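You operate a simulated robot arm through the tools that you are given. There is no shell and no other tool.

You run a simulated robot arm. Do the job below in one go: nothing can be reset, and whatever is moved stays where it is left.

JOB
Unmask the small shell and roll its nozzle down to the stop.
Fine: the yellow plug goes in the empty cup while the red brake is on; release it to roll, brake again.
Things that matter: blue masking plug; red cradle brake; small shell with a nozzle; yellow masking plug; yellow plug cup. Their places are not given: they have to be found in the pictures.

The check looks at the end state, three seconds after you hand in, the way a careful person would. Anything else that was tipped, shoved, dropped, spilled or broken makes it a failure.

ROBOT AND FRAMES
A 6-joint arm with a two-finger gripper, fixed in place. Base frame: the origin is on the floor under the middle of its stand, x ahead of it, y to its left, z up; the work surface is at about z = 780. Units: mm, rad, N and s.
With the tool pointing down near the work surface it reaches from about 100 to 420 mm from the base axis. Its first joint turns from -2.007 to 2.007 rad. Payload 2.1 kg.
Tool frame: the origin (TCP) lies between the finger pads and is the grasp point; the fingertips stand 20 mm ahead of it; z points along the fingers, y is the line along which they close. The gripper opens to 100 mm; its body begins 63 mm behind the TCP.
Orientation is told as [roll, pitch, yaw] about the base's x, y, z axes, in that order, counted from this pose: with the fingers straight down and closing along the base's y, the tool's x points along the base's -x, its y along +y and its z along -z.

CONTROLS
- The arm moves only by the tool arm_command. Its argument "rows" is a list of rows, each a list of 7 numbers: the opening, from 0 (shut) to 1 (fully open), then the shift along the tool's x, y, z in mm, then the turn, a rotation vector about the tool's x, y, z in rad. In form: [[jaw, x, y, z, rx, ry, rz], ...]. A call has 1 to 20 rows; each row shifts and turns the commanded pose from where the row before left it, along the tool's axes as they then stand. Rows are played at 5 a second. More than 50 mm and 0.15 rad between two rows, or a gripper value outside its range, and nothing of the call is played. Where a pose cannot be reached the arm comes as near as it can. A force on the tool above 40 N (or 10 N above the force at the start of the call, whichever is more), or a blocked arm, ends the call early, and 0.2 s more pass. Each finger travels about 153 mm/s and halts on what it meets, pressing with about 29 N; the grip force reading is that of the motor and also rises with nothing between the fingers. The clock runs only during rows and for 0.2 s after the last one: add rows that do not move to give the fingers time. The reply holds the time, the measured pose of the TCP, the force on the tool along the base axes, the opening and the grip force, in the units named above and with some noise, with the torque about the TCP (base axes, N m) and any sound that the robot's microphone picked up.
- Cameras (640 x 400 px; columns grow to the right, rows downward): "scene" is fixed at [51, 649.1, 1482.2]; the picture's right is [-0.90, -0.44, 0.00], its down [-0.23, 0.47, -0.85] and it looks along [0.37, -0.77, -0.52] (base axes); focal length 332 px, centre (320, 200). "wrist" rides on the gripper at [70, -19, -99] in the tool frame; the picture's right is [0.26, 0.97, 0.00], its down [-0.75, 0.20, -0.63] and it looks along [-0.61, 0.16, 0.78] (tool axes); focal length 230 px, centre (320, 200).
- capture(camera): a new picture of that camera. No time passes.
- raise_lower(by): slides the trunk up (or, below 0, down) by that many mm; the arm rides with it, the base frame stays. It gives what a move gives, with no picture.
- locate(camera, pixels): for up to 12 pixels [column, row] of the newest picture of that camera ("zoom" is the newest enlarged one), the place [x, y, z] in the base frame of the surface seen there, good to about 2 mm. No time passes.
- zoom(camera, box): a new picture of the part [left, top, right, bottom] of that camera's present view, enlarged. No time passes.
- job_done(): hands the job in; it is judged then, once.

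Open the gripper and draw the arm clear of the work before you hand the job in, unless the task says otherwise.

The tools are called after "Request:" as name(argument=value, ...) on one line, values as JSON. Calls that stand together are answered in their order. arm_command: Moves the arm, as the interface text tells. Its arguments: {"type":"object","properties":{"rows":{"type":"array"}},"required":["rows"]} The other tools are called the same way: raise_lower (by) moves the trunk up or down; capture (camera) takes a picture; locate (camera, pixels) gives the place of the surface under pixels of a picture; zoom (camera, box) takes an enlarged picture of a part of a camera's view; job_done () hands the job in.

At the start:

```text
t: 0.0
tool_pos: [334.2, 95.7, 1320.1]
ee_rot: [-0.001, -0.002, 0.0]
wrist_force: [0.4, -0.6, -0.5]
moment: [0.01, 0.01, 0.0]
grip_width: 100.2
finger_force: 0.0
trunk travel left (down, up): [-900.0, 90.0]
```

scene: 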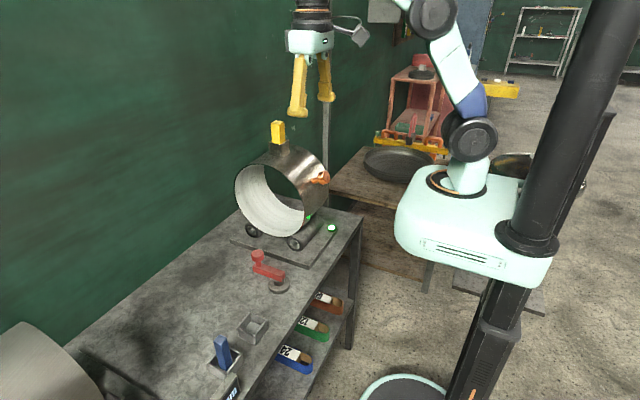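
wrist: 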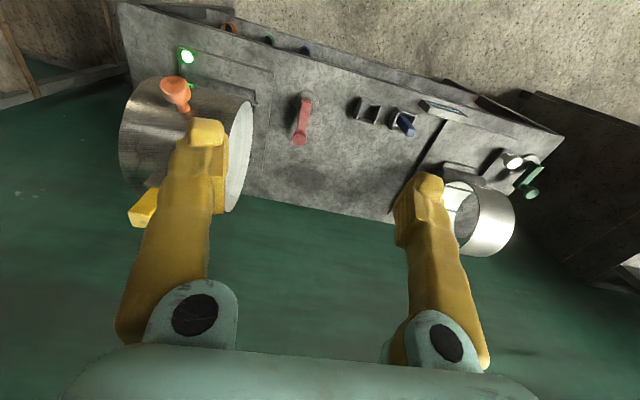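

The scene shows a shell on rollers at about (280,190) with a yellow plug on top (278,132), a red lever at (265,268) and plug cups at (250,328) and (222,355). I zoom in to see the details.

Request:
zoom(camera="scene", box=[210, 110, 370, 210])

Request:
zoom(camera="scene", box=[200, 200, 360, 300])

Request:
zoom(camera="scene", box=[180, 290, 340, 390])

Request:
zoom(camera="wrist", box=[100, 20, 320, 240])

Request:
zoom(camera="wrist", box=[320, 60, 580, 260])

```text
4.00 times, centred on (290, 160) of scene
```

zoom: 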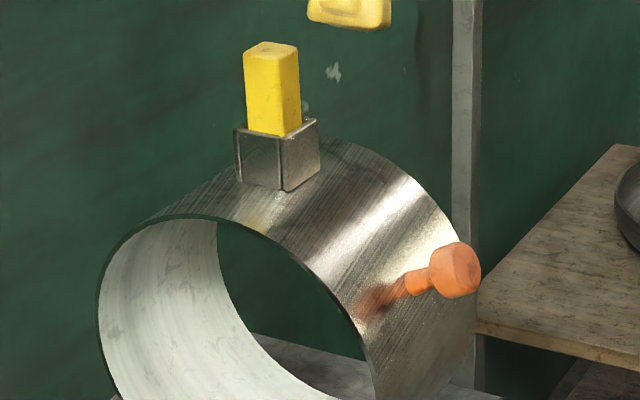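

```text
4.00 times, centred on (280, 250) of scene
```

zoom: 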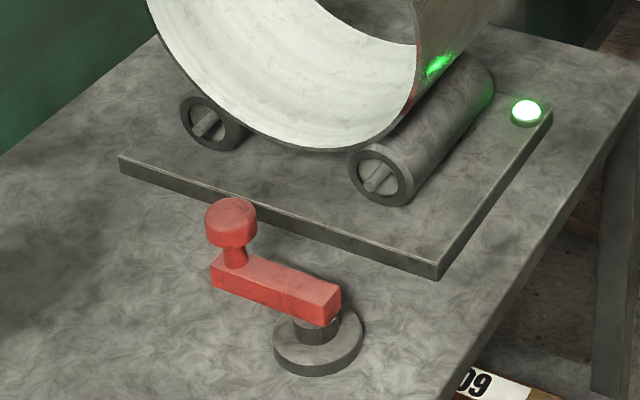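

```text
4.00 times, centred on (260, 340) of scene
```

zoom: 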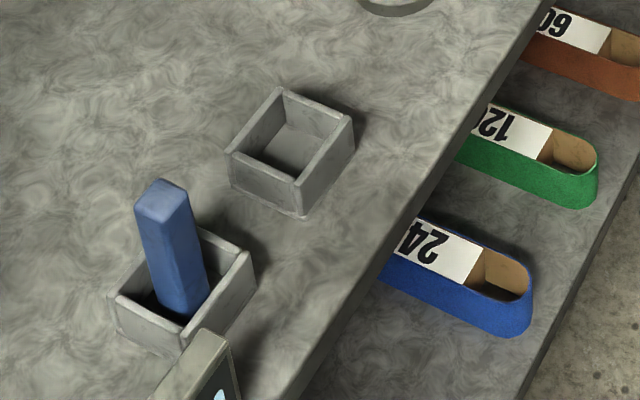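

```text
1.82 times, centred on (210, 130) of wrist
```

zoom: 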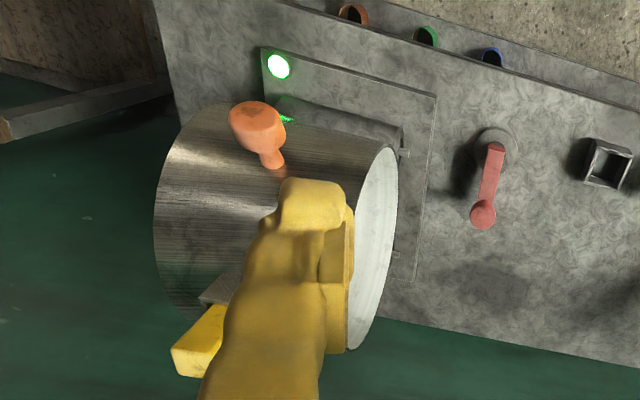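

```text
2.00 times, centred on (450, 160) of wrist
```

zoom: 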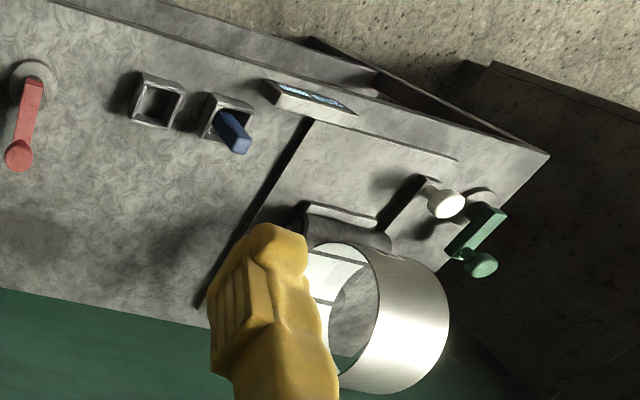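

I locate the main items: plug, nozzle, knob, shell, lever, cups, lamp.

Request:
zoom(camera="scene", box=[210, 110, 370, 210])

Request:
locate(camera="zoom", pixels=[[270, 50], [262, 90], [290, 90], [260, 160], [302, 150], [455, 270], [415, 283], [160, 213], [360, 330], [430, 200], [325, 148], [245, 135]])

Request:
zoom(camera="scene", box=[200, 200, 360, 300])

Request:
locate(camera="zoom", pixels=[[232, 210], [275, 275], [320, 292], [345, 360], [525, 105], [438, 270], [120, 160], [375, 175], [205, 120], [480, 75], [300, 130], [548, 110]])

Request:
zoom(camera="scene", box=[180, 290, 340, 390])

Request:
locate(camera="zoom", pixels=[[282, 90], [352, 125], [298, 183], [230, 150], [290, 145], [160, 188], [180, 260], [252, 258], [182, 335], [112, 295], [200, 232], [200, 360]])

```text
4.00 times, centred on (290, 160) of scene
```

zoom: 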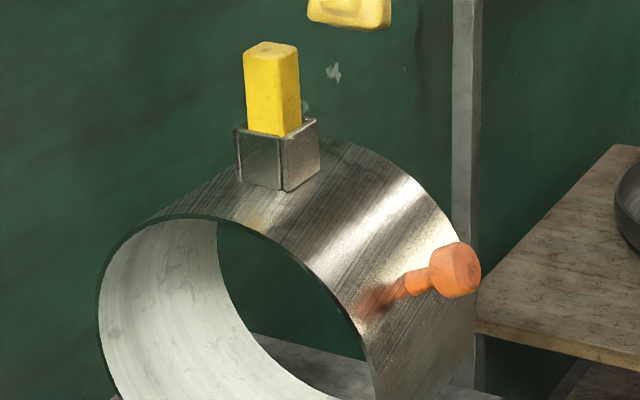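

```text
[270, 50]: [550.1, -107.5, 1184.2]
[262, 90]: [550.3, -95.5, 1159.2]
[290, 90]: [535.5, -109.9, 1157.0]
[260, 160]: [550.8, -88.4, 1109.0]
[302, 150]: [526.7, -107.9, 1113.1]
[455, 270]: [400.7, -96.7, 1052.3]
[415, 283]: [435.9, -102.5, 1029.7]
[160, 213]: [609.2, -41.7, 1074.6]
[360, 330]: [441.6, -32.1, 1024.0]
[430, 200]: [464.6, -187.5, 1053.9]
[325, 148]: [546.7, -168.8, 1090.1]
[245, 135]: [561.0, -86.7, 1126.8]
```

```text
4.00 times, centred on (280, 250) of scene
```

zoom: 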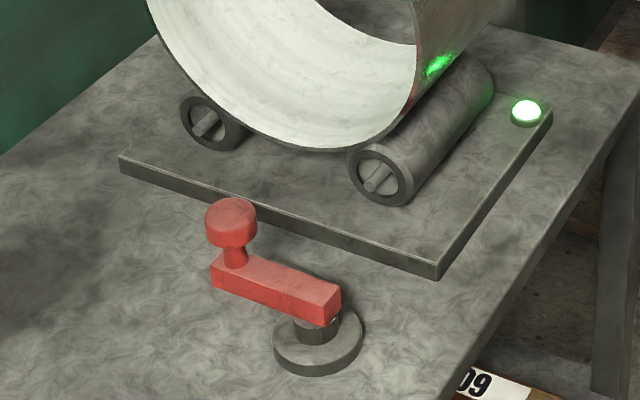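

```text
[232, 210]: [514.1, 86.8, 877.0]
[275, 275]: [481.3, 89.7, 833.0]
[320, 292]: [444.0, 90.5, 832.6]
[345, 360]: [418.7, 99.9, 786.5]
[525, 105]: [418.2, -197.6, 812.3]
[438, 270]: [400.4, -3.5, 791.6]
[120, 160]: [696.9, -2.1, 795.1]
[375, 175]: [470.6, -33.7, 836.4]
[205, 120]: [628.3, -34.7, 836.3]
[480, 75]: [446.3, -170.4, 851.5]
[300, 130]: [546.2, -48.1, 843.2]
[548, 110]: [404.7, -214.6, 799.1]
```

```text
4.00 times, centred on (260, 340) of scene
```

zoom: 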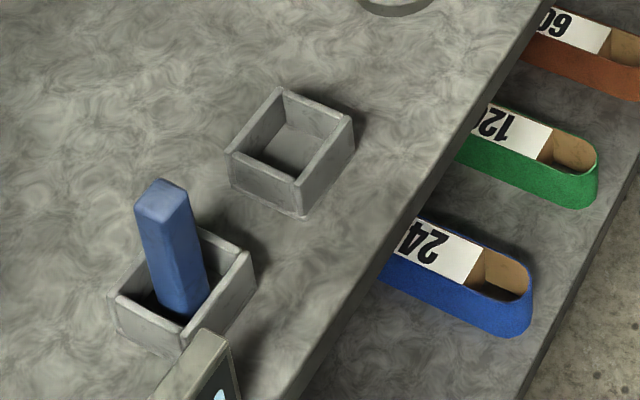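

```text
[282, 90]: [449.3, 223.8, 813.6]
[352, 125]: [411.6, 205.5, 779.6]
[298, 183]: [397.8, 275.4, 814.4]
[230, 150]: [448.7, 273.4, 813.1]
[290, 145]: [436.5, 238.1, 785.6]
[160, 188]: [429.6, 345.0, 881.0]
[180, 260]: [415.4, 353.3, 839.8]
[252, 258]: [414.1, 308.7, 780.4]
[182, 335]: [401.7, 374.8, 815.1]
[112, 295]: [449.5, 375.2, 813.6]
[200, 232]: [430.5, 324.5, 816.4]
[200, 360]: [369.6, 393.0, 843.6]
```

Next I look at the display near the cups, the other station, and the far side of the cradle in the wrist view. I also locate the arm base to judge reach.

Request:
zoom(camera="wrist", box=[400, 80, 480, 130])

Request:
zoom(camera="wrist", box=[430, 120, 580, 270])

Request:
locate(camera="zoom", pixels=[[320, 200], [100, 200], [200, 250]])

Request:
locate(camera="scene", pixels=[[466, 140], [450, 180], [475, 200], [432, 15], [470, 95], [40, 360], [310, 40], [312, 5], [480, 250], [530, 240], [300, 90], [325, 80]])

Request:
locate(camera="wrist", pixels=[[178, 90], [303, 135], [300, 140], [367, 112], [145, 205], [512, 162], [533, 192], [480, 215], [188, 57], [133, 60], [250, 130], [240, 210]])

```text
8.00 times, centred on (440, 105) of wrist
```

zoom: 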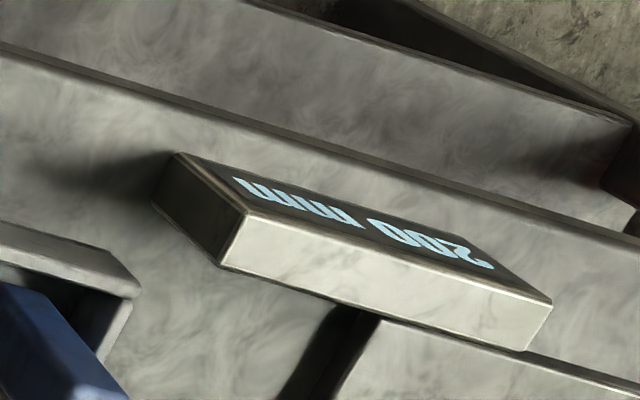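

```text
2.67 times, centred on (505, 195) of wrist
```

zoom: 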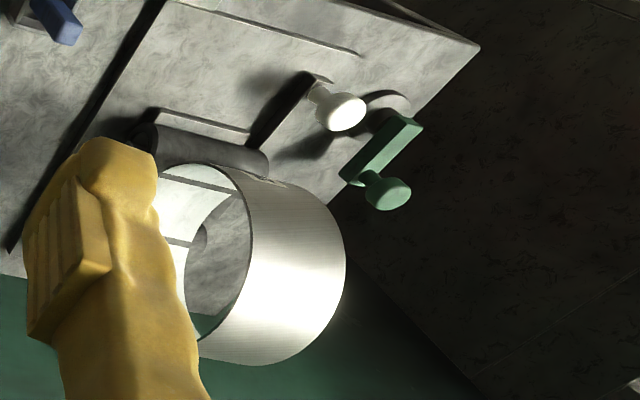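

```text
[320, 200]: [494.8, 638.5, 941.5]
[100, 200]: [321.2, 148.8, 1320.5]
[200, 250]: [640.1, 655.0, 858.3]
```

```text
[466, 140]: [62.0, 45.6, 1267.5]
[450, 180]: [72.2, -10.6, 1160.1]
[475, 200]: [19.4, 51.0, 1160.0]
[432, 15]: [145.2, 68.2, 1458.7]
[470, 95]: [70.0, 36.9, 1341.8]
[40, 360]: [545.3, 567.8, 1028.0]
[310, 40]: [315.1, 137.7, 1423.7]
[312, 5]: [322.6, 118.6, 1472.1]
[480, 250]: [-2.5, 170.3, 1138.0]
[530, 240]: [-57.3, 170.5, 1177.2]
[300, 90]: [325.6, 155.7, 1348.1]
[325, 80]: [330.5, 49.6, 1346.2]
```

```text
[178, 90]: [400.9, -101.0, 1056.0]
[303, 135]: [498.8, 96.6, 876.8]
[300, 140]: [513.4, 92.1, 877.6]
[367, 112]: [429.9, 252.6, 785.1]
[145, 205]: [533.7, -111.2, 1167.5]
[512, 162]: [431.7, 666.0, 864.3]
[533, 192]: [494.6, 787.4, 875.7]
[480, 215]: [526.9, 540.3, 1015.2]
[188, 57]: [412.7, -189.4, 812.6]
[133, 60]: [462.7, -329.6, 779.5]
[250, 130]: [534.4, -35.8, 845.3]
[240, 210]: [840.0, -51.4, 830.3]
```

Arm base sits near (40,20) at z≈1160. I check the table edge, the side table and the carriage extents so trunk and arm moves stay clear.

Request:
locate(camera="scene", pixels=[[360, 220], [300, 310], [255, 375], [400, 160], [345, 190], [400, 225], [425, 265], [440, 205], [545, 280], [470, 150], [540, 190], [380, 140]])

Request:
zoom(camera="scene", box=[240, 240, 304, 296])

Request:
zoom(camera="scene", box=[320, 0, 560, 300])

Request:
zoom(camera="scene", box=[0, 300, 160, 400])

```text
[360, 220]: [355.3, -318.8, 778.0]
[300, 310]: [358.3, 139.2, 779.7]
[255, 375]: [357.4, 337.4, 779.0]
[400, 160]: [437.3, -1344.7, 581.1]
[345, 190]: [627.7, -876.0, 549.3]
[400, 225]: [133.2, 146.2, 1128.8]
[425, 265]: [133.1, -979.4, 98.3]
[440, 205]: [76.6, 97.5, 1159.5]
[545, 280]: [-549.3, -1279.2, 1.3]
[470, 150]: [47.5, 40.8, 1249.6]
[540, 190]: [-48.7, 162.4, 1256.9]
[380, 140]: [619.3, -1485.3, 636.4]
```

```text
7.14 times, centred on (272, 268) of scene
```

zoom: 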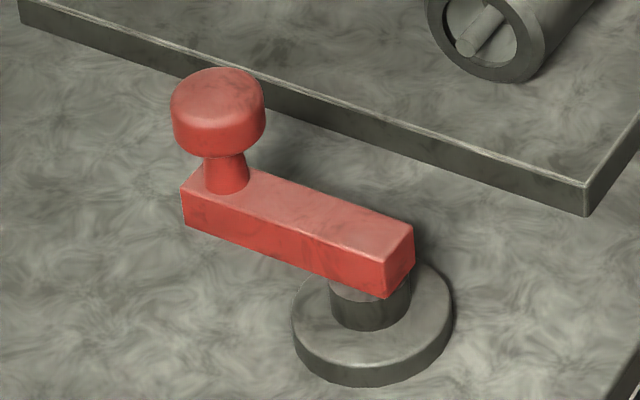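

```text
1.33 times, centred on (440, 150) of scene
```

zoom: 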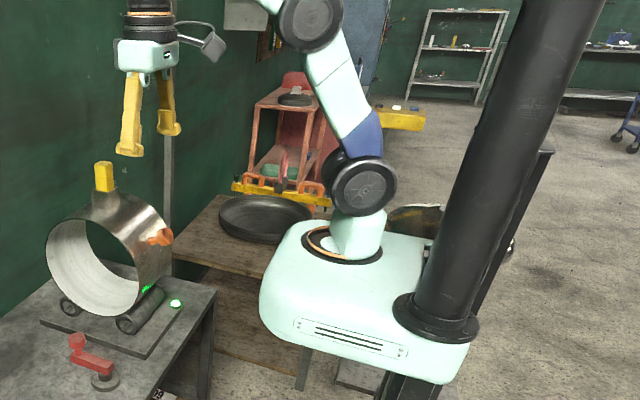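

```text
4.00 times, centred on (80, 350) of scene
```

zoom: 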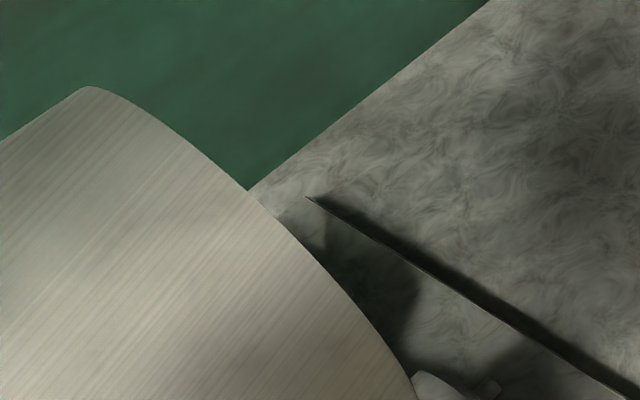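

The table edge is at x≈356, the plug is centred near (548,-107), and the shell axis is near (549, y, 970). I tilt the tool 45° forward while sliding to the plug's y, staying high, then look with the wrist camera.

Request:
arm_command(rows=[[0.7, 0, -34, 0, 0, -0.1309, 0], [0.7, 0, -34, 0, 0, -0.1309, 0], [0.7, 0, -34, 0, 0, -0.1309, 0], [0.7, 0, -34, 0, 0, -0.1309, 0], [0.7, 0, -34, 0, 0, -0.1309, 0], [0.7, 0, -34, 0, 0, -0.1309, 0], [0.7, 0, 0, 0, 0, 0, 0], [0.7, 0, 0, 0, 0, 0, 0]])

Request:
capture(camera="wrist")

Request:
capture(camera="scene")

```text
t: 1.8
tool_pos: [339.3, -112.2, 1322.0]
ee_rot: [0.0, -0.787, 0.0]
wrist_force: [-0.3, 0.3, 0.2]
moment: [0.0, 0.02, 0.01]
grip_width: 70.0
finger_force: 0.1
out of reach, approached as far as the arm can: row 5
trunk travel left (down, up): [-900.0, 90.0]
```

```text
taken
```

wrist: 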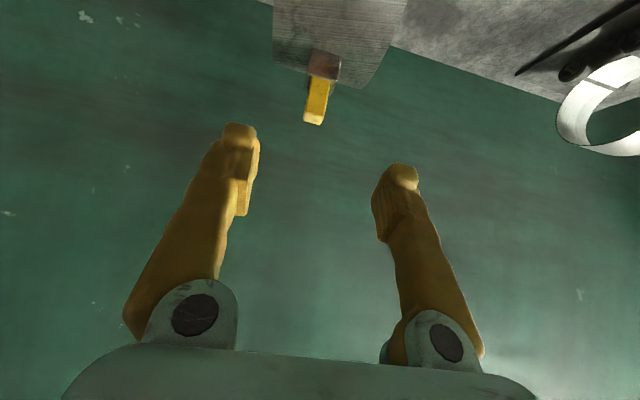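

```text
taken
```

scene: 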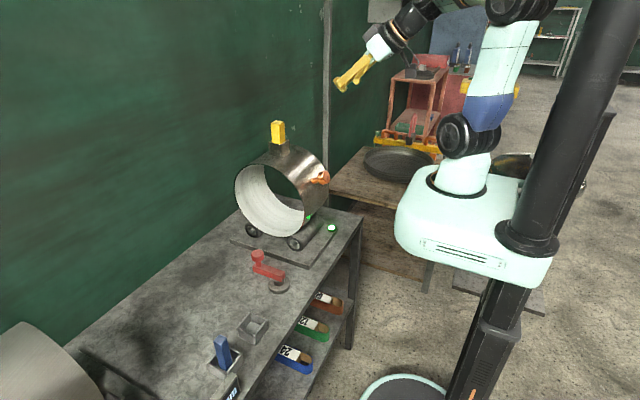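

The arm is tilted at (339,-112,1322), and the plug shows in the wrist view at (317,100). I zoom there and locate the plug and nozzle more exactly.

Request:
zoom(camera="wrist", box=[260, 0, 420, 130])

Request:
locate(camera="wrist", pixels=[[313, 118], [321, 119], [307, 112], [327, 85], [310, 83], [308, 70], [338, 72], [311, 52], [338, 56], [278, 60], [390, 70], [365, 85]])

```text
3.08 times, centred on (340, 65) of wrist
```

zoom: 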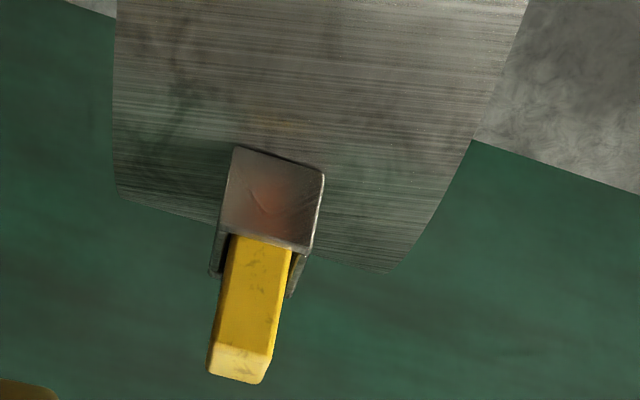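

```text
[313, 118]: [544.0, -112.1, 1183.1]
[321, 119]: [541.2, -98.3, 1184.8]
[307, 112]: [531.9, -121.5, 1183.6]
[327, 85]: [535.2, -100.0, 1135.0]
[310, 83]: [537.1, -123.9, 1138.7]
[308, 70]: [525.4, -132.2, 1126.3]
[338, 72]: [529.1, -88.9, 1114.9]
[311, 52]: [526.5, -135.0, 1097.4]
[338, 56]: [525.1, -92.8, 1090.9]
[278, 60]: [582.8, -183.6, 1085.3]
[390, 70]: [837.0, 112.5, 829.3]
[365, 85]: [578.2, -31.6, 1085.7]
```

Plug centre comes out as (547,-110.5), top z 1184, nozzle rim z≈1127. I move along the tool axis to a pre-grasp point about 90 mm back from the plug.

Request:
arm_command(rows=[[0.6, -8.6, 0, 42, 0, 0, 0], [0.6, -8.6, 0, 42, 0, 0, 0], [0.6, -8.6, 0, 42, 0, 0, 0], [0.6, -8.6, 0, 42, 0, 0, 0], [0.6, 0, 0, 0, 0, 0, 0], [0.6, 0, 0, 0, 0, 0, 0]])

Request:
capture(camera="wrist")

Request:
capture(camera="scene")

```text
t: 3.2
tool_pos: [482.1, -110.3, 1224.8]
ee_rot: [-0.001, -0.785, 0.0]
wrist_force: [0.0, -0.1, 0.2]
moment: [0.0, -0.01, 0.01]
grip_width: 60.0
finger_force: 0.1
trunk travel left (down, up): [-900.0, 90.0]
```

```text
taken
```

wrist: 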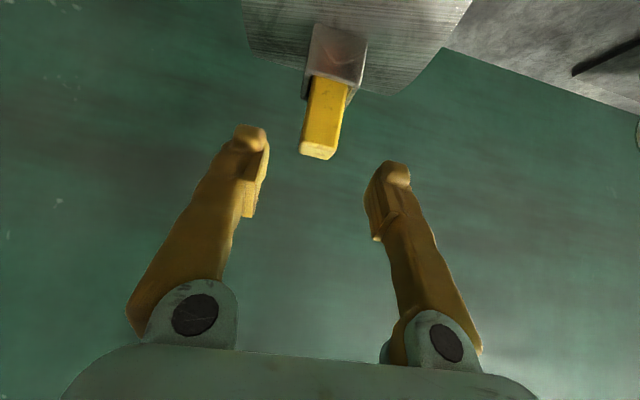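

```text
taken
```

scene: 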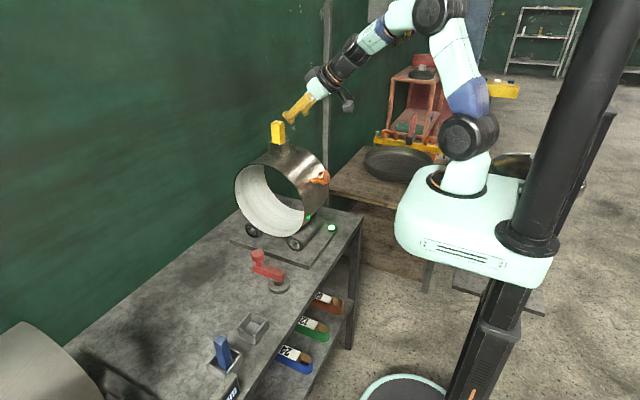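

The gripper lines up with the plug at wrist (322,120). I re-locate plug edges from this closer view before going in.

Request:
locate(camera="wrist", pixels=[[302, 150], [332, 155], [317, 152], [325, 120], [313, 110], [340, 112], [307, 75], [362, 80], [335, 30], [300, 95], [345, 100], [320, 90]])

Request:
zoom(camera="wrist", box=[250, 0, 450, 170])

```text
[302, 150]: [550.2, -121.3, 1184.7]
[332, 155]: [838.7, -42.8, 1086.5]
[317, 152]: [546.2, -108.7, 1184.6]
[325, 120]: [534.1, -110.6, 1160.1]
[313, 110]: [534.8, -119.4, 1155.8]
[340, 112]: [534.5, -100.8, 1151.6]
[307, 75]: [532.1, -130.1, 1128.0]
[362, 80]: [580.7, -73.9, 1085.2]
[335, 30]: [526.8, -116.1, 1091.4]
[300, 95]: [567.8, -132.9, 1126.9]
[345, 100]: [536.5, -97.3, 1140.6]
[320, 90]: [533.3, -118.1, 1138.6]
```

```text
2.35 times, centred on (350, 85) of wrist
```

zoom: 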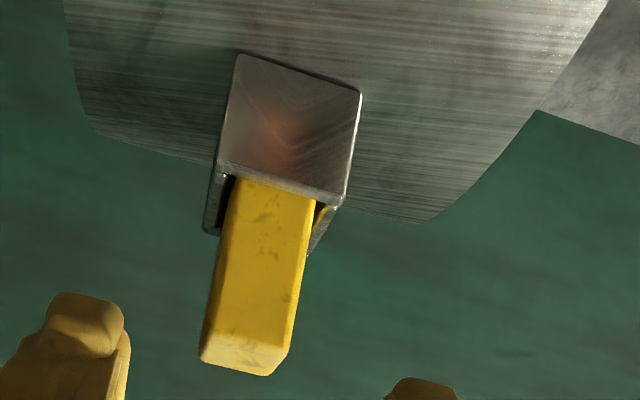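

Plug faces are at x≈534.5 and y from -122 to -97, so its centre is (547,-110). I advance 90 mm along the tool axis with the jaws still open.

Request:
arm_command(rows=[[0.6, -0.7, 0.1, 30, 0, 0, 0], [0.6, -0.7, 0.1, 30, 0, 0, 0], [0.6, -0.8, 0.1, 29.6, 0, 0, 0], [0.6, 0, 0, 0, 0, 0, 0], [0.6, 0, 0, 0, 0, 0, 0]])

Request:
capture(camera="wrist")

Request:
zoom(camera="scene", box=[230, 80, 358, 160])

```text
t: 4.4
tool_pos: [547.6, -112.4, 1163.4]
ee_rot: [0.001, -0.785, 0.0]
wrist_force: [0.0, 0.7, 0.1]
moment: [0.0, 0.01, -0.03]
grip_width: 59.9
finger_force: 0.0
trunk travel left (down, up): [-900.0, 90.0]
```

```text
taken
```

wrist: 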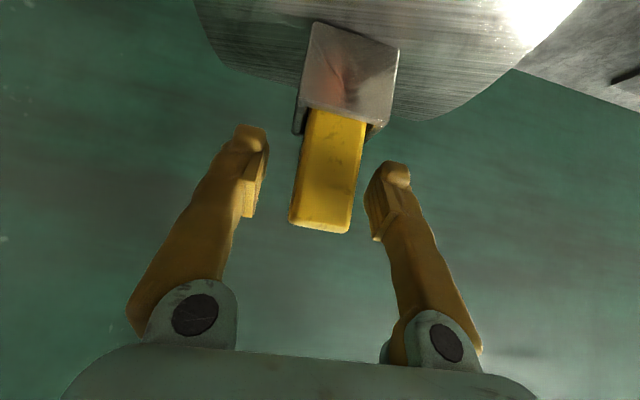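

```text
5.00 times, centred on (294, 120) of scene
```

zoom: 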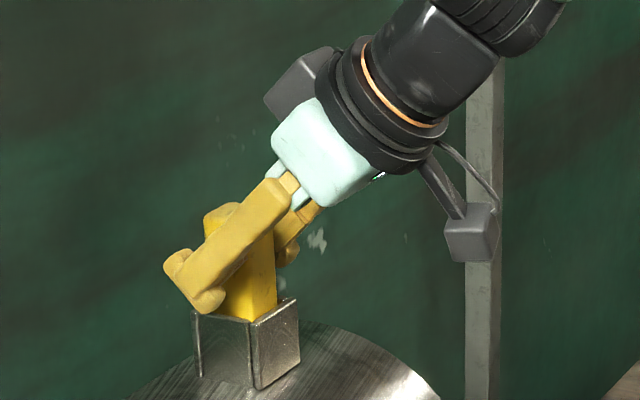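

Fingers straddle the plug with tips just above the nozzle rim (rim at z 1127, tips ≈1138). I close on the plug.

Request:
arm_command(rows=[[0.3, 0, 0, 0, 0, 0, 0], [0.15, 0, 0, 0, 0, 0, 0], [0.15, 0, 0, 0, 0, 0, 0], [0.0, 0, 0, 0, 0, 0, 0], [0.0, 0, 0, 0, 0, 0, 0]])

Request:
capture(camera="wrist")

```text
t: 5.6
tool_pos: [548.5, -111.1, 1163.0]
ee_rot: [0.001, -0.787, 0.0]
wrist_force: [-0.5, 0.7, -0.5]
moment: [0.0, 0.02, 0.0]
grip_width: 28.4
finger_force: 28.8
trunk travel left (down, up): [-900.0, 90.0]
```

```text
taken
```

wrist: 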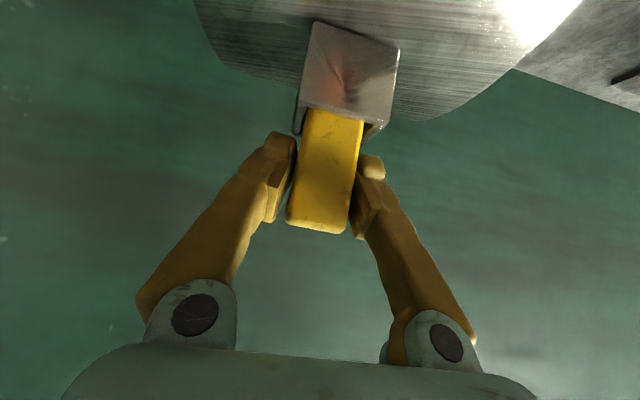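

The plug is gripped (28.4 mm, 28.8 N). I lift it slowly straight up, 12 mm first, and watch the force.

Request:
arm_command(rows=[[0.0, -2.12, 0, -2.12, 0, 0, 0], [0.0, -2.12, 0, -2.12, 0, 0, 0], [0.0, -2.12, 0, -2.12, 0, 0, 0], [0.0, -2.12, 0, -2.12, 0, 0, 0]])

Request:
capture(camera="wrist")

```text
t: 6.6
tool_pos: [548.8, -112.1, 1177.4]
ee_rot: [-0.001, -0.785, -0.002]
wrist_force: [0.2, -0.1, -0.5]
moment: [-0.01, 0.0, 0.0]
grip_width: 28.7
finger_force: 29.0
trunk travel left (down, up): [-900.0, 90.0]
```

```text
taken
```

wrist: 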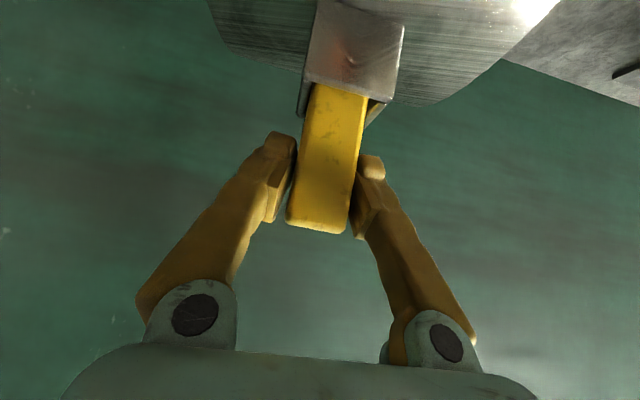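

The plug slides out with the gripper and without resistance. I lift another 80 mm.

Request:
arm_command(rows=[[0.0, -5, 0, -5, 0, 0, 0], [0.0, -7, 0, -7, 0, 0, 0], [0.0, -10, 0, -10, 0, 0, 0], [0.0, -12, 0, -12, 0, 0, 0], [0.0, -12, 0, -12, 0, 0, 0], [0.0, -12, 0, -12, 0, 0, 0], [0.0, 0, 0, 0, 0, 0, 0]])

Request:
capture(camera="wrist")

Request:
capture(camera="scene")

```text
t: 8.2
tool_pos: [547.4, -111.5, 1257.2]
ee_rot: [0.0, -0.785, 0.0]
wrist_force: [-0.5, -0.4, -0.2]
moment: [0.0, 0.0, 0.0]
grip_width: 28.4
finger_force: 28.5
trunk travel left (down, up): [-900.0, 90.0]
```

```text
taken
```

wrist: 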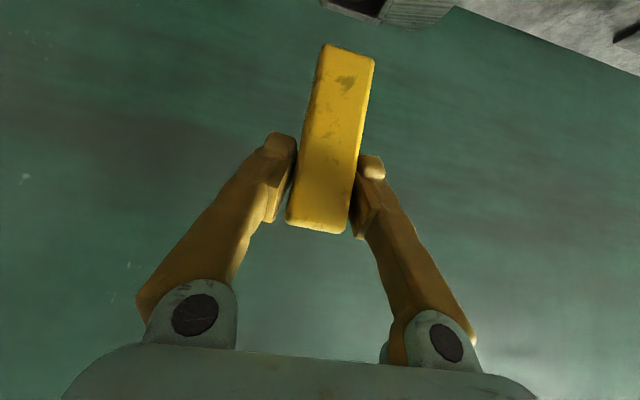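

```text
taken
```

scene: 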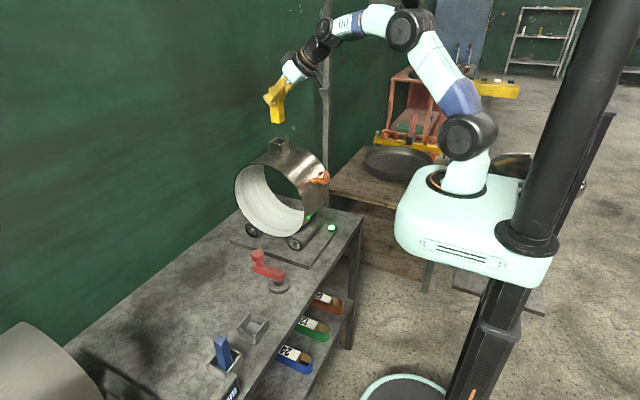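

The plug is clear of the nozzle. I measure its length and tilt in hand, and check the cup geometry again.

Request:
locate(camera="wrist", pixels=[[345, 52], [338, 75], [330, 110], [318, 215], [318, 228], [325, 50], [370, 62], [292, 218], [344, 226]])

Request:
zoom(camera="scene", box=[205, 305, 285, 385])

Request:
locate(camera="scene", pixels=[[277, 122], [280, 110], [272, 121]])

```text
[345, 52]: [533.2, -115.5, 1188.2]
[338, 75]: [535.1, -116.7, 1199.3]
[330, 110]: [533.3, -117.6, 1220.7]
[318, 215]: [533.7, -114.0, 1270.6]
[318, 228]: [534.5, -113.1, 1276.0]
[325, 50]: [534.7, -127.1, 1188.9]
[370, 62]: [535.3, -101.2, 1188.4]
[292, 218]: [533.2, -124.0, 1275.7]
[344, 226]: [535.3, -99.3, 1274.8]
```

```text
5.00 times, centred on (245, 345) of scene
```

zoom: 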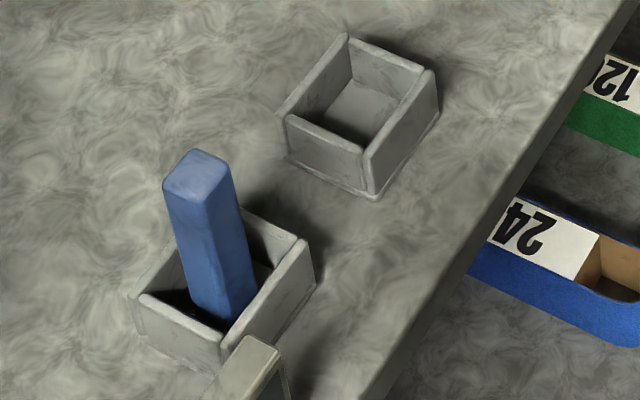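

```text
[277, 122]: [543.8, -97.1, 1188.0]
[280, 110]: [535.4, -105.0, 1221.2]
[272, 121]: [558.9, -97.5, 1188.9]
```

Plug bottom is 70 mm below the TCP and the plug is upright. I locate the empty cup's rim and floor in the latest zoom.

Request:
locate(camera="zoom", pixels=[[348, 38], [432, 72], [366, 150], [287, 118], [350, 80], [400, 95], [362, 120], [325, 115], [390, 55], [330, 138], [200, 160], [225, 300]])

Request:
zoom(camera="scene", box=[235, 308, 275, 348])

Request:
locate(camera="zoom", pixels=[[320, 200], [255, 80], [400, 150], [150, 240], [300, 310], [270, 100], [380, 170], [180, 235], [310, 270]])

```text
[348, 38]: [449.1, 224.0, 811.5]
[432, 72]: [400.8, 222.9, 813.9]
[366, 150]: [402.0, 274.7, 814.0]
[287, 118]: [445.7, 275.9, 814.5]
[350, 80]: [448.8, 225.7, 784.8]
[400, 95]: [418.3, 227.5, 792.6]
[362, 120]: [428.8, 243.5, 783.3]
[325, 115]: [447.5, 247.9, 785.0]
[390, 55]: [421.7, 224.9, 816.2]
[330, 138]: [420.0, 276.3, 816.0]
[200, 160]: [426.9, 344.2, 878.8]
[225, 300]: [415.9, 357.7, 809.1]
```

```text
10.00 times, centred on (255, 328) of scene
```

zoom: 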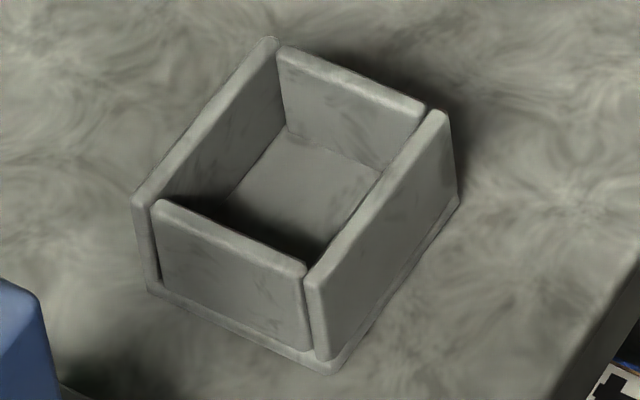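

```text
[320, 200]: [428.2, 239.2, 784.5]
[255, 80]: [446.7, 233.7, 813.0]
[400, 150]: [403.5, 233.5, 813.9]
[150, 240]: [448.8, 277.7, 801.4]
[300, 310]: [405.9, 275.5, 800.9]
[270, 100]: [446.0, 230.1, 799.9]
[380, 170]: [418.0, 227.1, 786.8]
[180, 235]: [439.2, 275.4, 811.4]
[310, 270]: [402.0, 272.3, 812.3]
```

The cup centre is (425,249.5) with floor z≈785, about 43 mm inside, and the blue plug is at y≈345. I carry the plug high over to above the cup, keeping the tilt.

Request:
arm_command(rows=[[0.0, 9.4, 30.2, -5.0, 0, 0, 0], [0.0, 9.4, 30.2, -5.0, 0, 0, 0], [0.0, 9.4, 30.2, -5.0, 0, 0, 0], [0.0, 9.4, 30.2, -5.0, 0, 0, 0], [0.0, 9.4, 30.2, -5.0, 0, 0, 0], [0.0, 9.4, 30.2, -5.0, 0, 0, 0], [0.0, 9.4, 30.2, -5.0, 0, 0, 0], [0.0, 9.4, 30.2, -5.0, 0, 0, 0], [0.0, 9.4, 30.2, -5.0, 0, 0, 0], [0.0, 9.4, 30.2, -5.0, 0, 0, 0], [0.0, 9.4, 30.2, -5.0, 0, 0, 0], [0.0, 9.4, 30.2, -5.0, 0, 0, 0], [0.0, 0, 0, 0, 0, 0, 0]])

Request:
capture(camera="scene")

Request:
capture(camera="wrist")

```text
t: 11.0
tool_pos: [426.4, 250.1, 1219.7]
ee_rot: [0.0, -0.785, 0.0]
wrist_force: [0.0, -0.5, -1.0]
moment: [0.02, -0.02, -0.01]
grip_width: 28.7
finger_force: 29.2
trunk travel left (down, up): [-900.0, 90.0]
```

```text
taken
```

scene: 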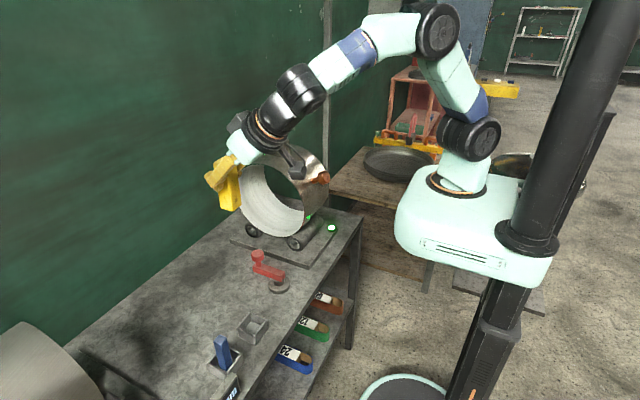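

```text
taken
```

wrist: 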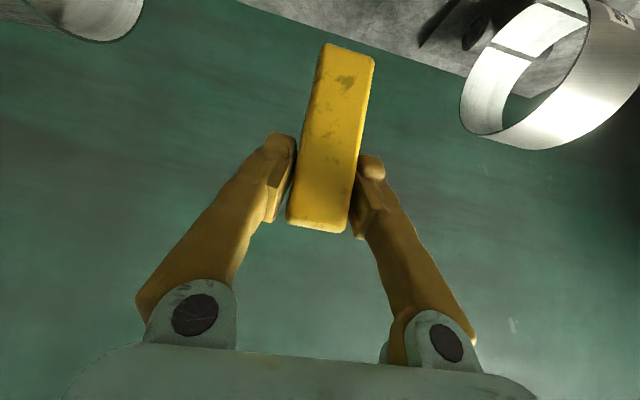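

The plug hangs above the cup at (426,250) with nothing underneath but the cup. I lower the trunk 250 mm, which puts the plug bottom near z 900.

Request:
raise_lower(by=-250)

Request:
capture(camera="scene")

Request:
capture(camera="wrist")

```text
t: 13.6
tool_pos: [425.3, 251.1, 970.1]
ee_rot: [0.002, -0.787, 0.001]
wrist_force: [0.2, 0.1, -0.1]
moment: [0.0, 0.0, 0.02]
grip_width: 28.9
finger_force: 28.3
trunk travel left (down, up): [-650.0, 340.0]
```

```text
taken
```

scene: 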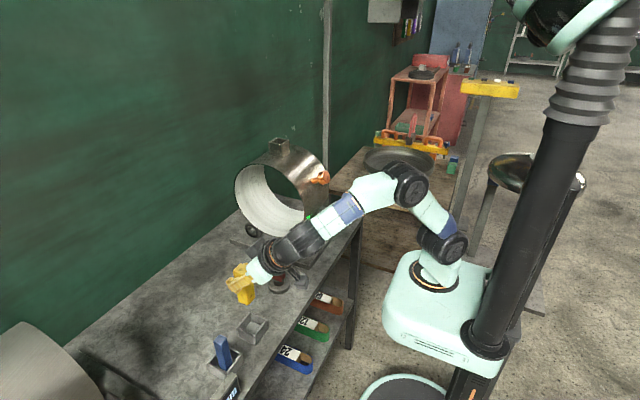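

```text
taken
```

wrist: 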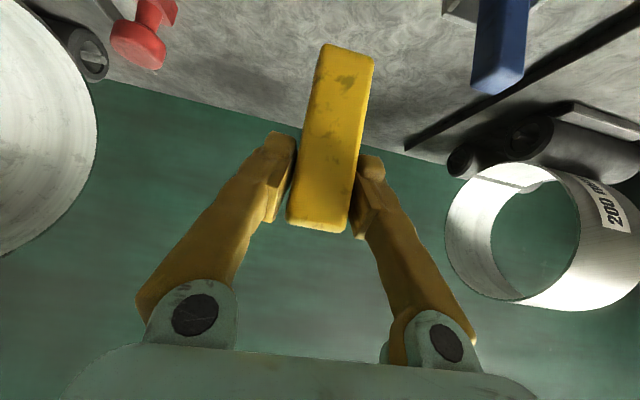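

I lower about 82 mm to bring the plug bottom just above the cup rim (814), then check alignment.

Request:
arm_command(rows=[[0.0, 10, 0, 10, 0, 0, 0], [0.0, 10, 0, 10, 0, 0, 0], [0.0, 10, 0, 10, 0, 0, 0], [0.0, 10, 0, 10, 0, 0, 0], [0.0, 9, 0, 9, 0, 0, 0], [0.0, 9, 0, 9, 0, 0, 0], [0.0, 0, 0, 0, 0, 0, 0]])

Request:
capture(camera="wrist")

Request:
zoom(camera="scene", box=[200, 280, 296, 376])

```text
t: 15.2
tool_pos: [425.2, 250.5, 888.4]
ee_rot: [0.0, -0.786, 0.001]
wrist_force: [-0.3, -0.5, -1.0]
moment: [0.02, 0.0, -0.02]
grip_width: 28.8
finger_force: 29.2
trunk travel left (down, up): [-650.0, 340.0]
```

```text
taken
```

wrist: 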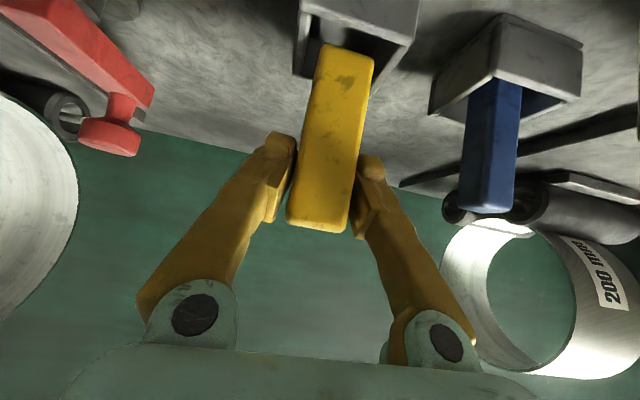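

```text
4.17 times, centred on (248, 328) of scene
```

zoom: 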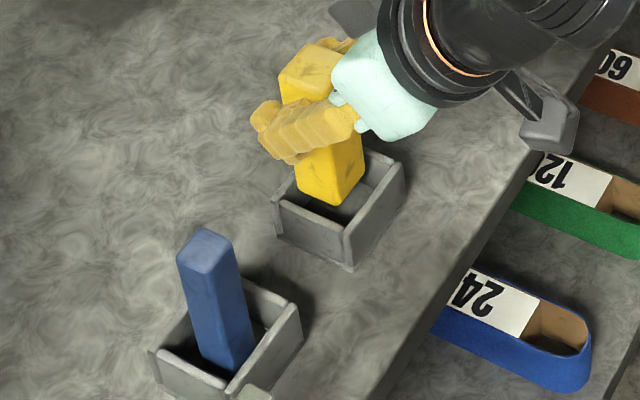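

The plug hangs above the cup opening. I locate the plug's bottom edges and cup rim to check centring.

Request:
locate(camera="zoom", pixels=[[305, 185], [340, 200], [362, 180], [330, 198], [275, 205], [345, 235], [400, 165], [290, 65]])

Request:
locate(camera="wrist", pixels=[[326, 48], [371, 62], [348, 56], [302, 30], [410, 35], [340, 130], [490, 205], [320, 228], [165, 100]])

```text
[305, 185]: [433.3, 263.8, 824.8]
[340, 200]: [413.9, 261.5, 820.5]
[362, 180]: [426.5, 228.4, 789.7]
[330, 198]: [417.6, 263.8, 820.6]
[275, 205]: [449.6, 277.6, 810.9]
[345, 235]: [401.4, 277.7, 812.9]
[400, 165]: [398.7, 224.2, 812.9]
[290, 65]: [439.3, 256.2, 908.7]
```

```text
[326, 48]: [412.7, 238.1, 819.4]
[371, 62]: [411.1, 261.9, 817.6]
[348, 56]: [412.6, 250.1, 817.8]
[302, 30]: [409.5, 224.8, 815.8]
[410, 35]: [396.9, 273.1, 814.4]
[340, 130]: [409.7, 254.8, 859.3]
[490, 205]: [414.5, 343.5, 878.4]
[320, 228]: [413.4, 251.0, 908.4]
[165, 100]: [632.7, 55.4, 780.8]
```

The plug's bottom spans y 237–263 and x from 412, so it is centred in the cup, at z≈818. I lower 32 mm in small steps.

Request:
arm_command(rows=[[0.0, 4.5, 0, 4.5, 0, 0, 0], [0.0, 4.5, 0, 4.5, 0, 0, 0], [0.0, 4.5, 0, 4.5, 0, 0, 0], [0.0, 4, 0, 4, 0, 0, 0], [0.0, 3, 0, 3, 0, 0, 0], [0.0, 2, 0, 2, 0, 0, 0], [0.0, 0, 0, 0, 0, 0, 0]])

Request:
capture(camera="wrist")

Request:
zoom(camera="scene", box=[200, 280, 296, 376])

```text
t: 16.8
tool_pos: [426.1, 250.4, 857.8]
ee_rot: [0.004, -0.789, -0.002]
wrist_force: [6.1, 2.3, 20.0]
moment: [-0.03, -0.25, 0.03]
grip_width: 28.9
finger_force: 29.0
trunk travel left (down, up): [-650.0, 340.0]
```

```text
taken
```

wrist: 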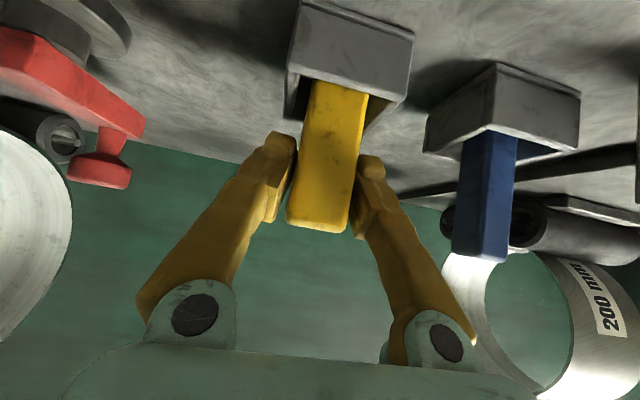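

```text
4.17 times, centred on (248, 328) of scene
```

zoom: 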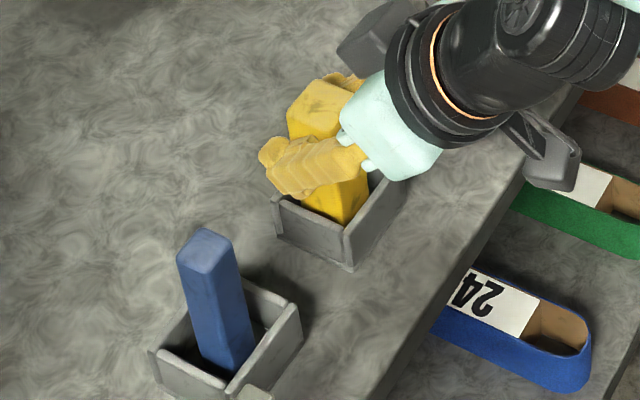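

A 20 N upward force shows the plug standing on the cup floor. I ease up about 1.5 mm to relieve the load, then open to 55 mm only, so the fingers stay away from the blue plug.

Request:
arm_command(rows=[[0.0, -0.6, 0, -0.6, 0, 0, 0], [0.0, -0.5, 0, -0.5, 0, 0, 0], [0.0, 0, 0, 0, 0, 0, 0]])

Request:
arm_command(rows=[[0.32, 0, 0, 0, 0, 0, 0], [0.38, 0, 0, 0, 0, 0, 0], [0.46, 0, 0, 0, 0, 0, 0], [0.55, 0, 0, 0, 0, 0, 0], [0.55, 0, 0, 0, 0, 0, 0]])

Request:
capture(camera="wrist")

Request:
zoom(camera="scene", box=[200, 280, 296, 376])

```text
t: 17.6
tool_pos: [425.2, 250.1, 857.2]
ee_rot: [0.0, -0.788, -0.001]
wrist_force: [5.4, 2.1, 17.3]
moment: [-0.05, -0.27, 0.07]
grip_width: 28.9
finger_force: 28.9
trunk travel left (down, up): [-650.0, 340.0]
```

```text
t: 18.8
tool_pos: [426.2, 250.7, 855.5]
ee_rot: [0.0, -0.786, 0.0]
wrist_force: [-0.3, -0.4, 0.1]
moment: [-0.03, -0.01, 0.06]
grip_width: 54.9
finger_force: 0.1
trunk travel left (down, up): [-650.0, 340.0]
```

```text
taken
```

wrist: 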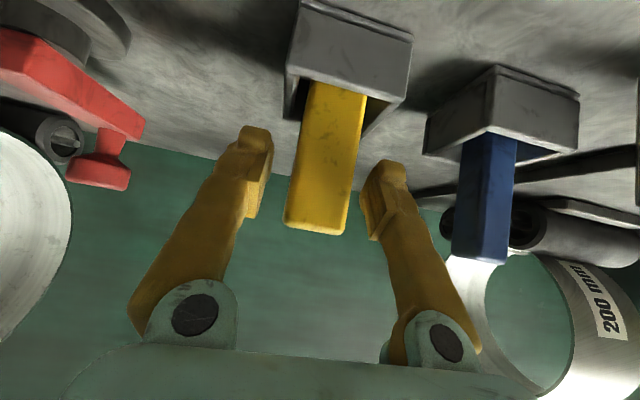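

```text
4.17 times, centred on (248, 328) of scene
```

zoom: 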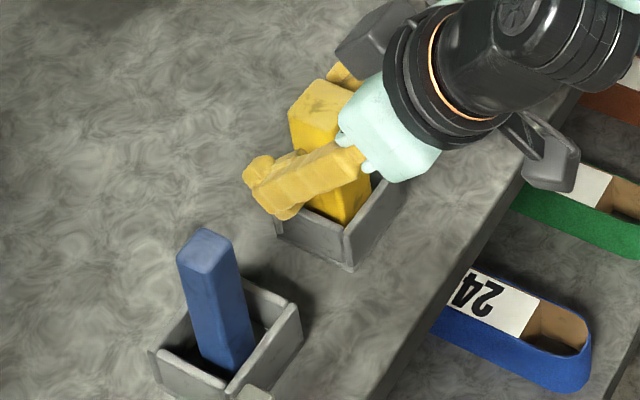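

The yellow plug stands free in its cup. I lift straight up 150 mm with the fingers straddling it, then look.

Request:
arm_command(rows=[[0.55, -5, 0, -5, 0, 0, 0], [0.55, -10, 0, -10, 0, 0, 0], [0.55, -13, 0, -13, 0, 0, 0], [0.55, -13, 0, -13, 0, 0, 0], [0.55, -13, 0, -13, 0, 0, 0], [0.55, -13, 0, -13, 0, 0, 0], [0.55, -13, 0, -13, 0, 0, 0], [0.55, -13, 0, -13, 0, 0, 0], [0.55, -13, 0, -13, 0, 0, 0], [0.55, 0, 0, 0, 0, 0, 0]])

Request:
capture(camera="wrist")

Request:
capture(camera="scene")

```text
t: 21.0
tool_pos: [425.6, 249.9, 1007.7]
ee_rot: [-0.002, -0.786, 0.003]
wrist_force: [0.3, 0.6, -0.5]
moment: [0.0, 0.0, -0.02]
grip_width: 54.9
finger_force: 0.0
trunk travel left (down, up): [-650.0, 340.0]
```

```text
taken
```

wrist: 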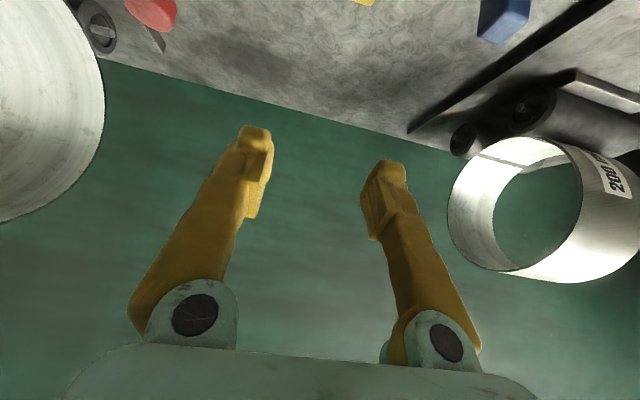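

```text
taken
```

scene: 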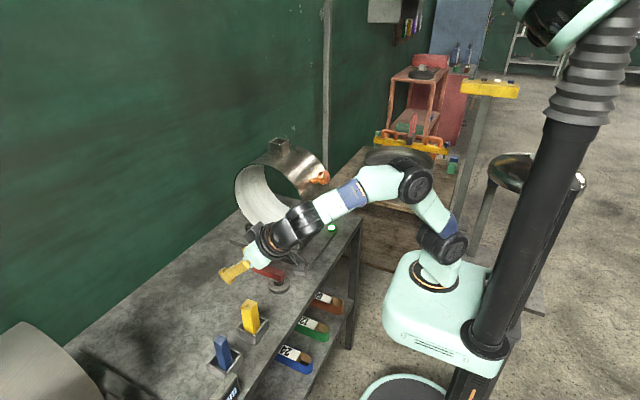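

The yellow plug stands in its cup at scene (250,315), and the lamp is still green. Next is the red lever: I move to a point behind and above its knob (512,89,865) and look.

Request:
arm_command(rows=[[0.6, 6.63, -26.8, 11.9, 0, 0, 0], [0.6, 6.63, -26.8, 11.9, 0, 0, 0], [0.6, 6.63, -26.8, 11.9, 0, 0, 0], [0.6, 6.63, -26.8, 11.9, 0, 0, 0], [0.6, 6.63, -26.8, 11.9, 0, 0, 0], [0.6, 6.63, -26.8, 11.9, 0, 0, 0], [0.6, 0, 0, 0, 0, 0, 0], [0.6, 0, 0, 0, 0, 0, 0]])

Request:
capture(camera="wrist")

Request:
capture(camera="scene")

```text
t: 22.8
tool_pos: [447.7, 91.0, 930.0]
ee_rot: [-0.001, -0.785, 0.0]
wrist_force: [0.4, -0.3, 0.0]
moment: [0.0, -0.03, 0.02]
grip_width: 60.0
finger_force: 0.1
trunk travel left (down, up): [-650.0, 340.0]
```

```text
taken
```

wrist: 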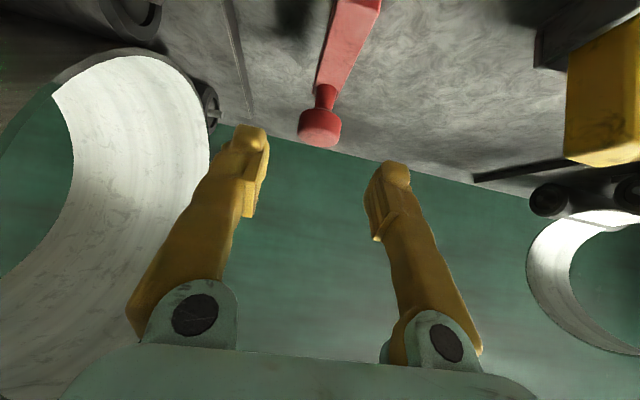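

```text
taken
```

scene: 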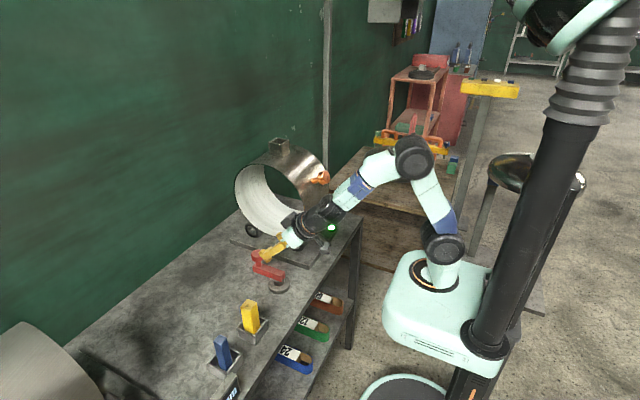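

The knob shows at wrist (320,128) between the fingers' lines. I locate its edges.

Request:
locate(camera="wrist", pixels=[[320, 118], [303, 125], [338, 127], [318, 143], [320, 130], [326, 97], [325, 60], [355, 50], [345, 20], [335, 75]])

Request:
zoom(camera="wrist", box=[270, 0, 400, 160])

Request:
zoom(camera="scene", box=[220, 200, 340, 300])

```text
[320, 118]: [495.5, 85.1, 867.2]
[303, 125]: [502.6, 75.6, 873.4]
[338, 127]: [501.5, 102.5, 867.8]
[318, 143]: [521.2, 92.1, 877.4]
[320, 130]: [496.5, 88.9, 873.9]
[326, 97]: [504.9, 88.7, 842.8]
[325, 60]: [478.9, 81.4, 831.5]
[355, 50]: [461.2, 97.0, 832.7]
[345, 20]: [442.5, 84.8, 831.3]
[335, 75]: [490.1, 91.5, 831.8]
```

```text
2.50 times, centred on (335, 80) of wrist
```

zoom: 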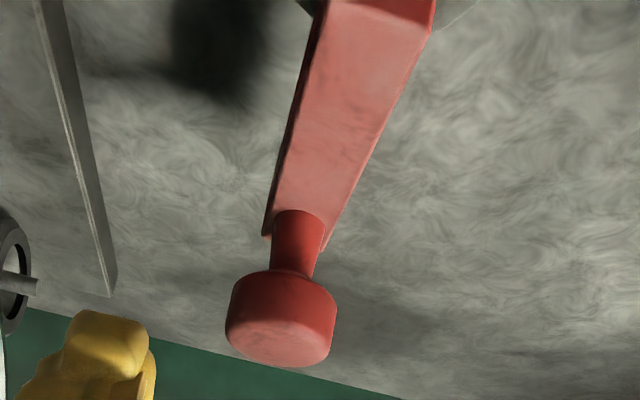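

```text
4.00 times, centred on (280, 250) of scene
```

zoom: 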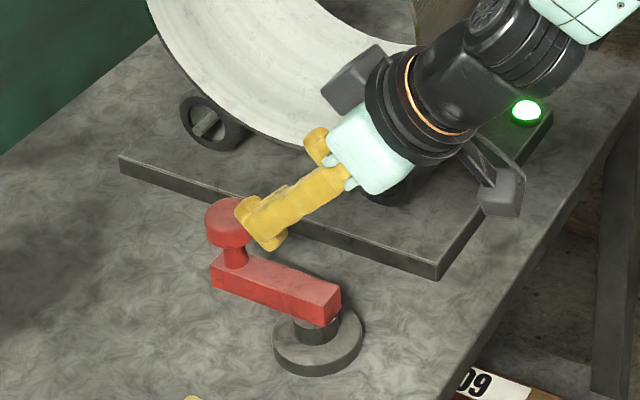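

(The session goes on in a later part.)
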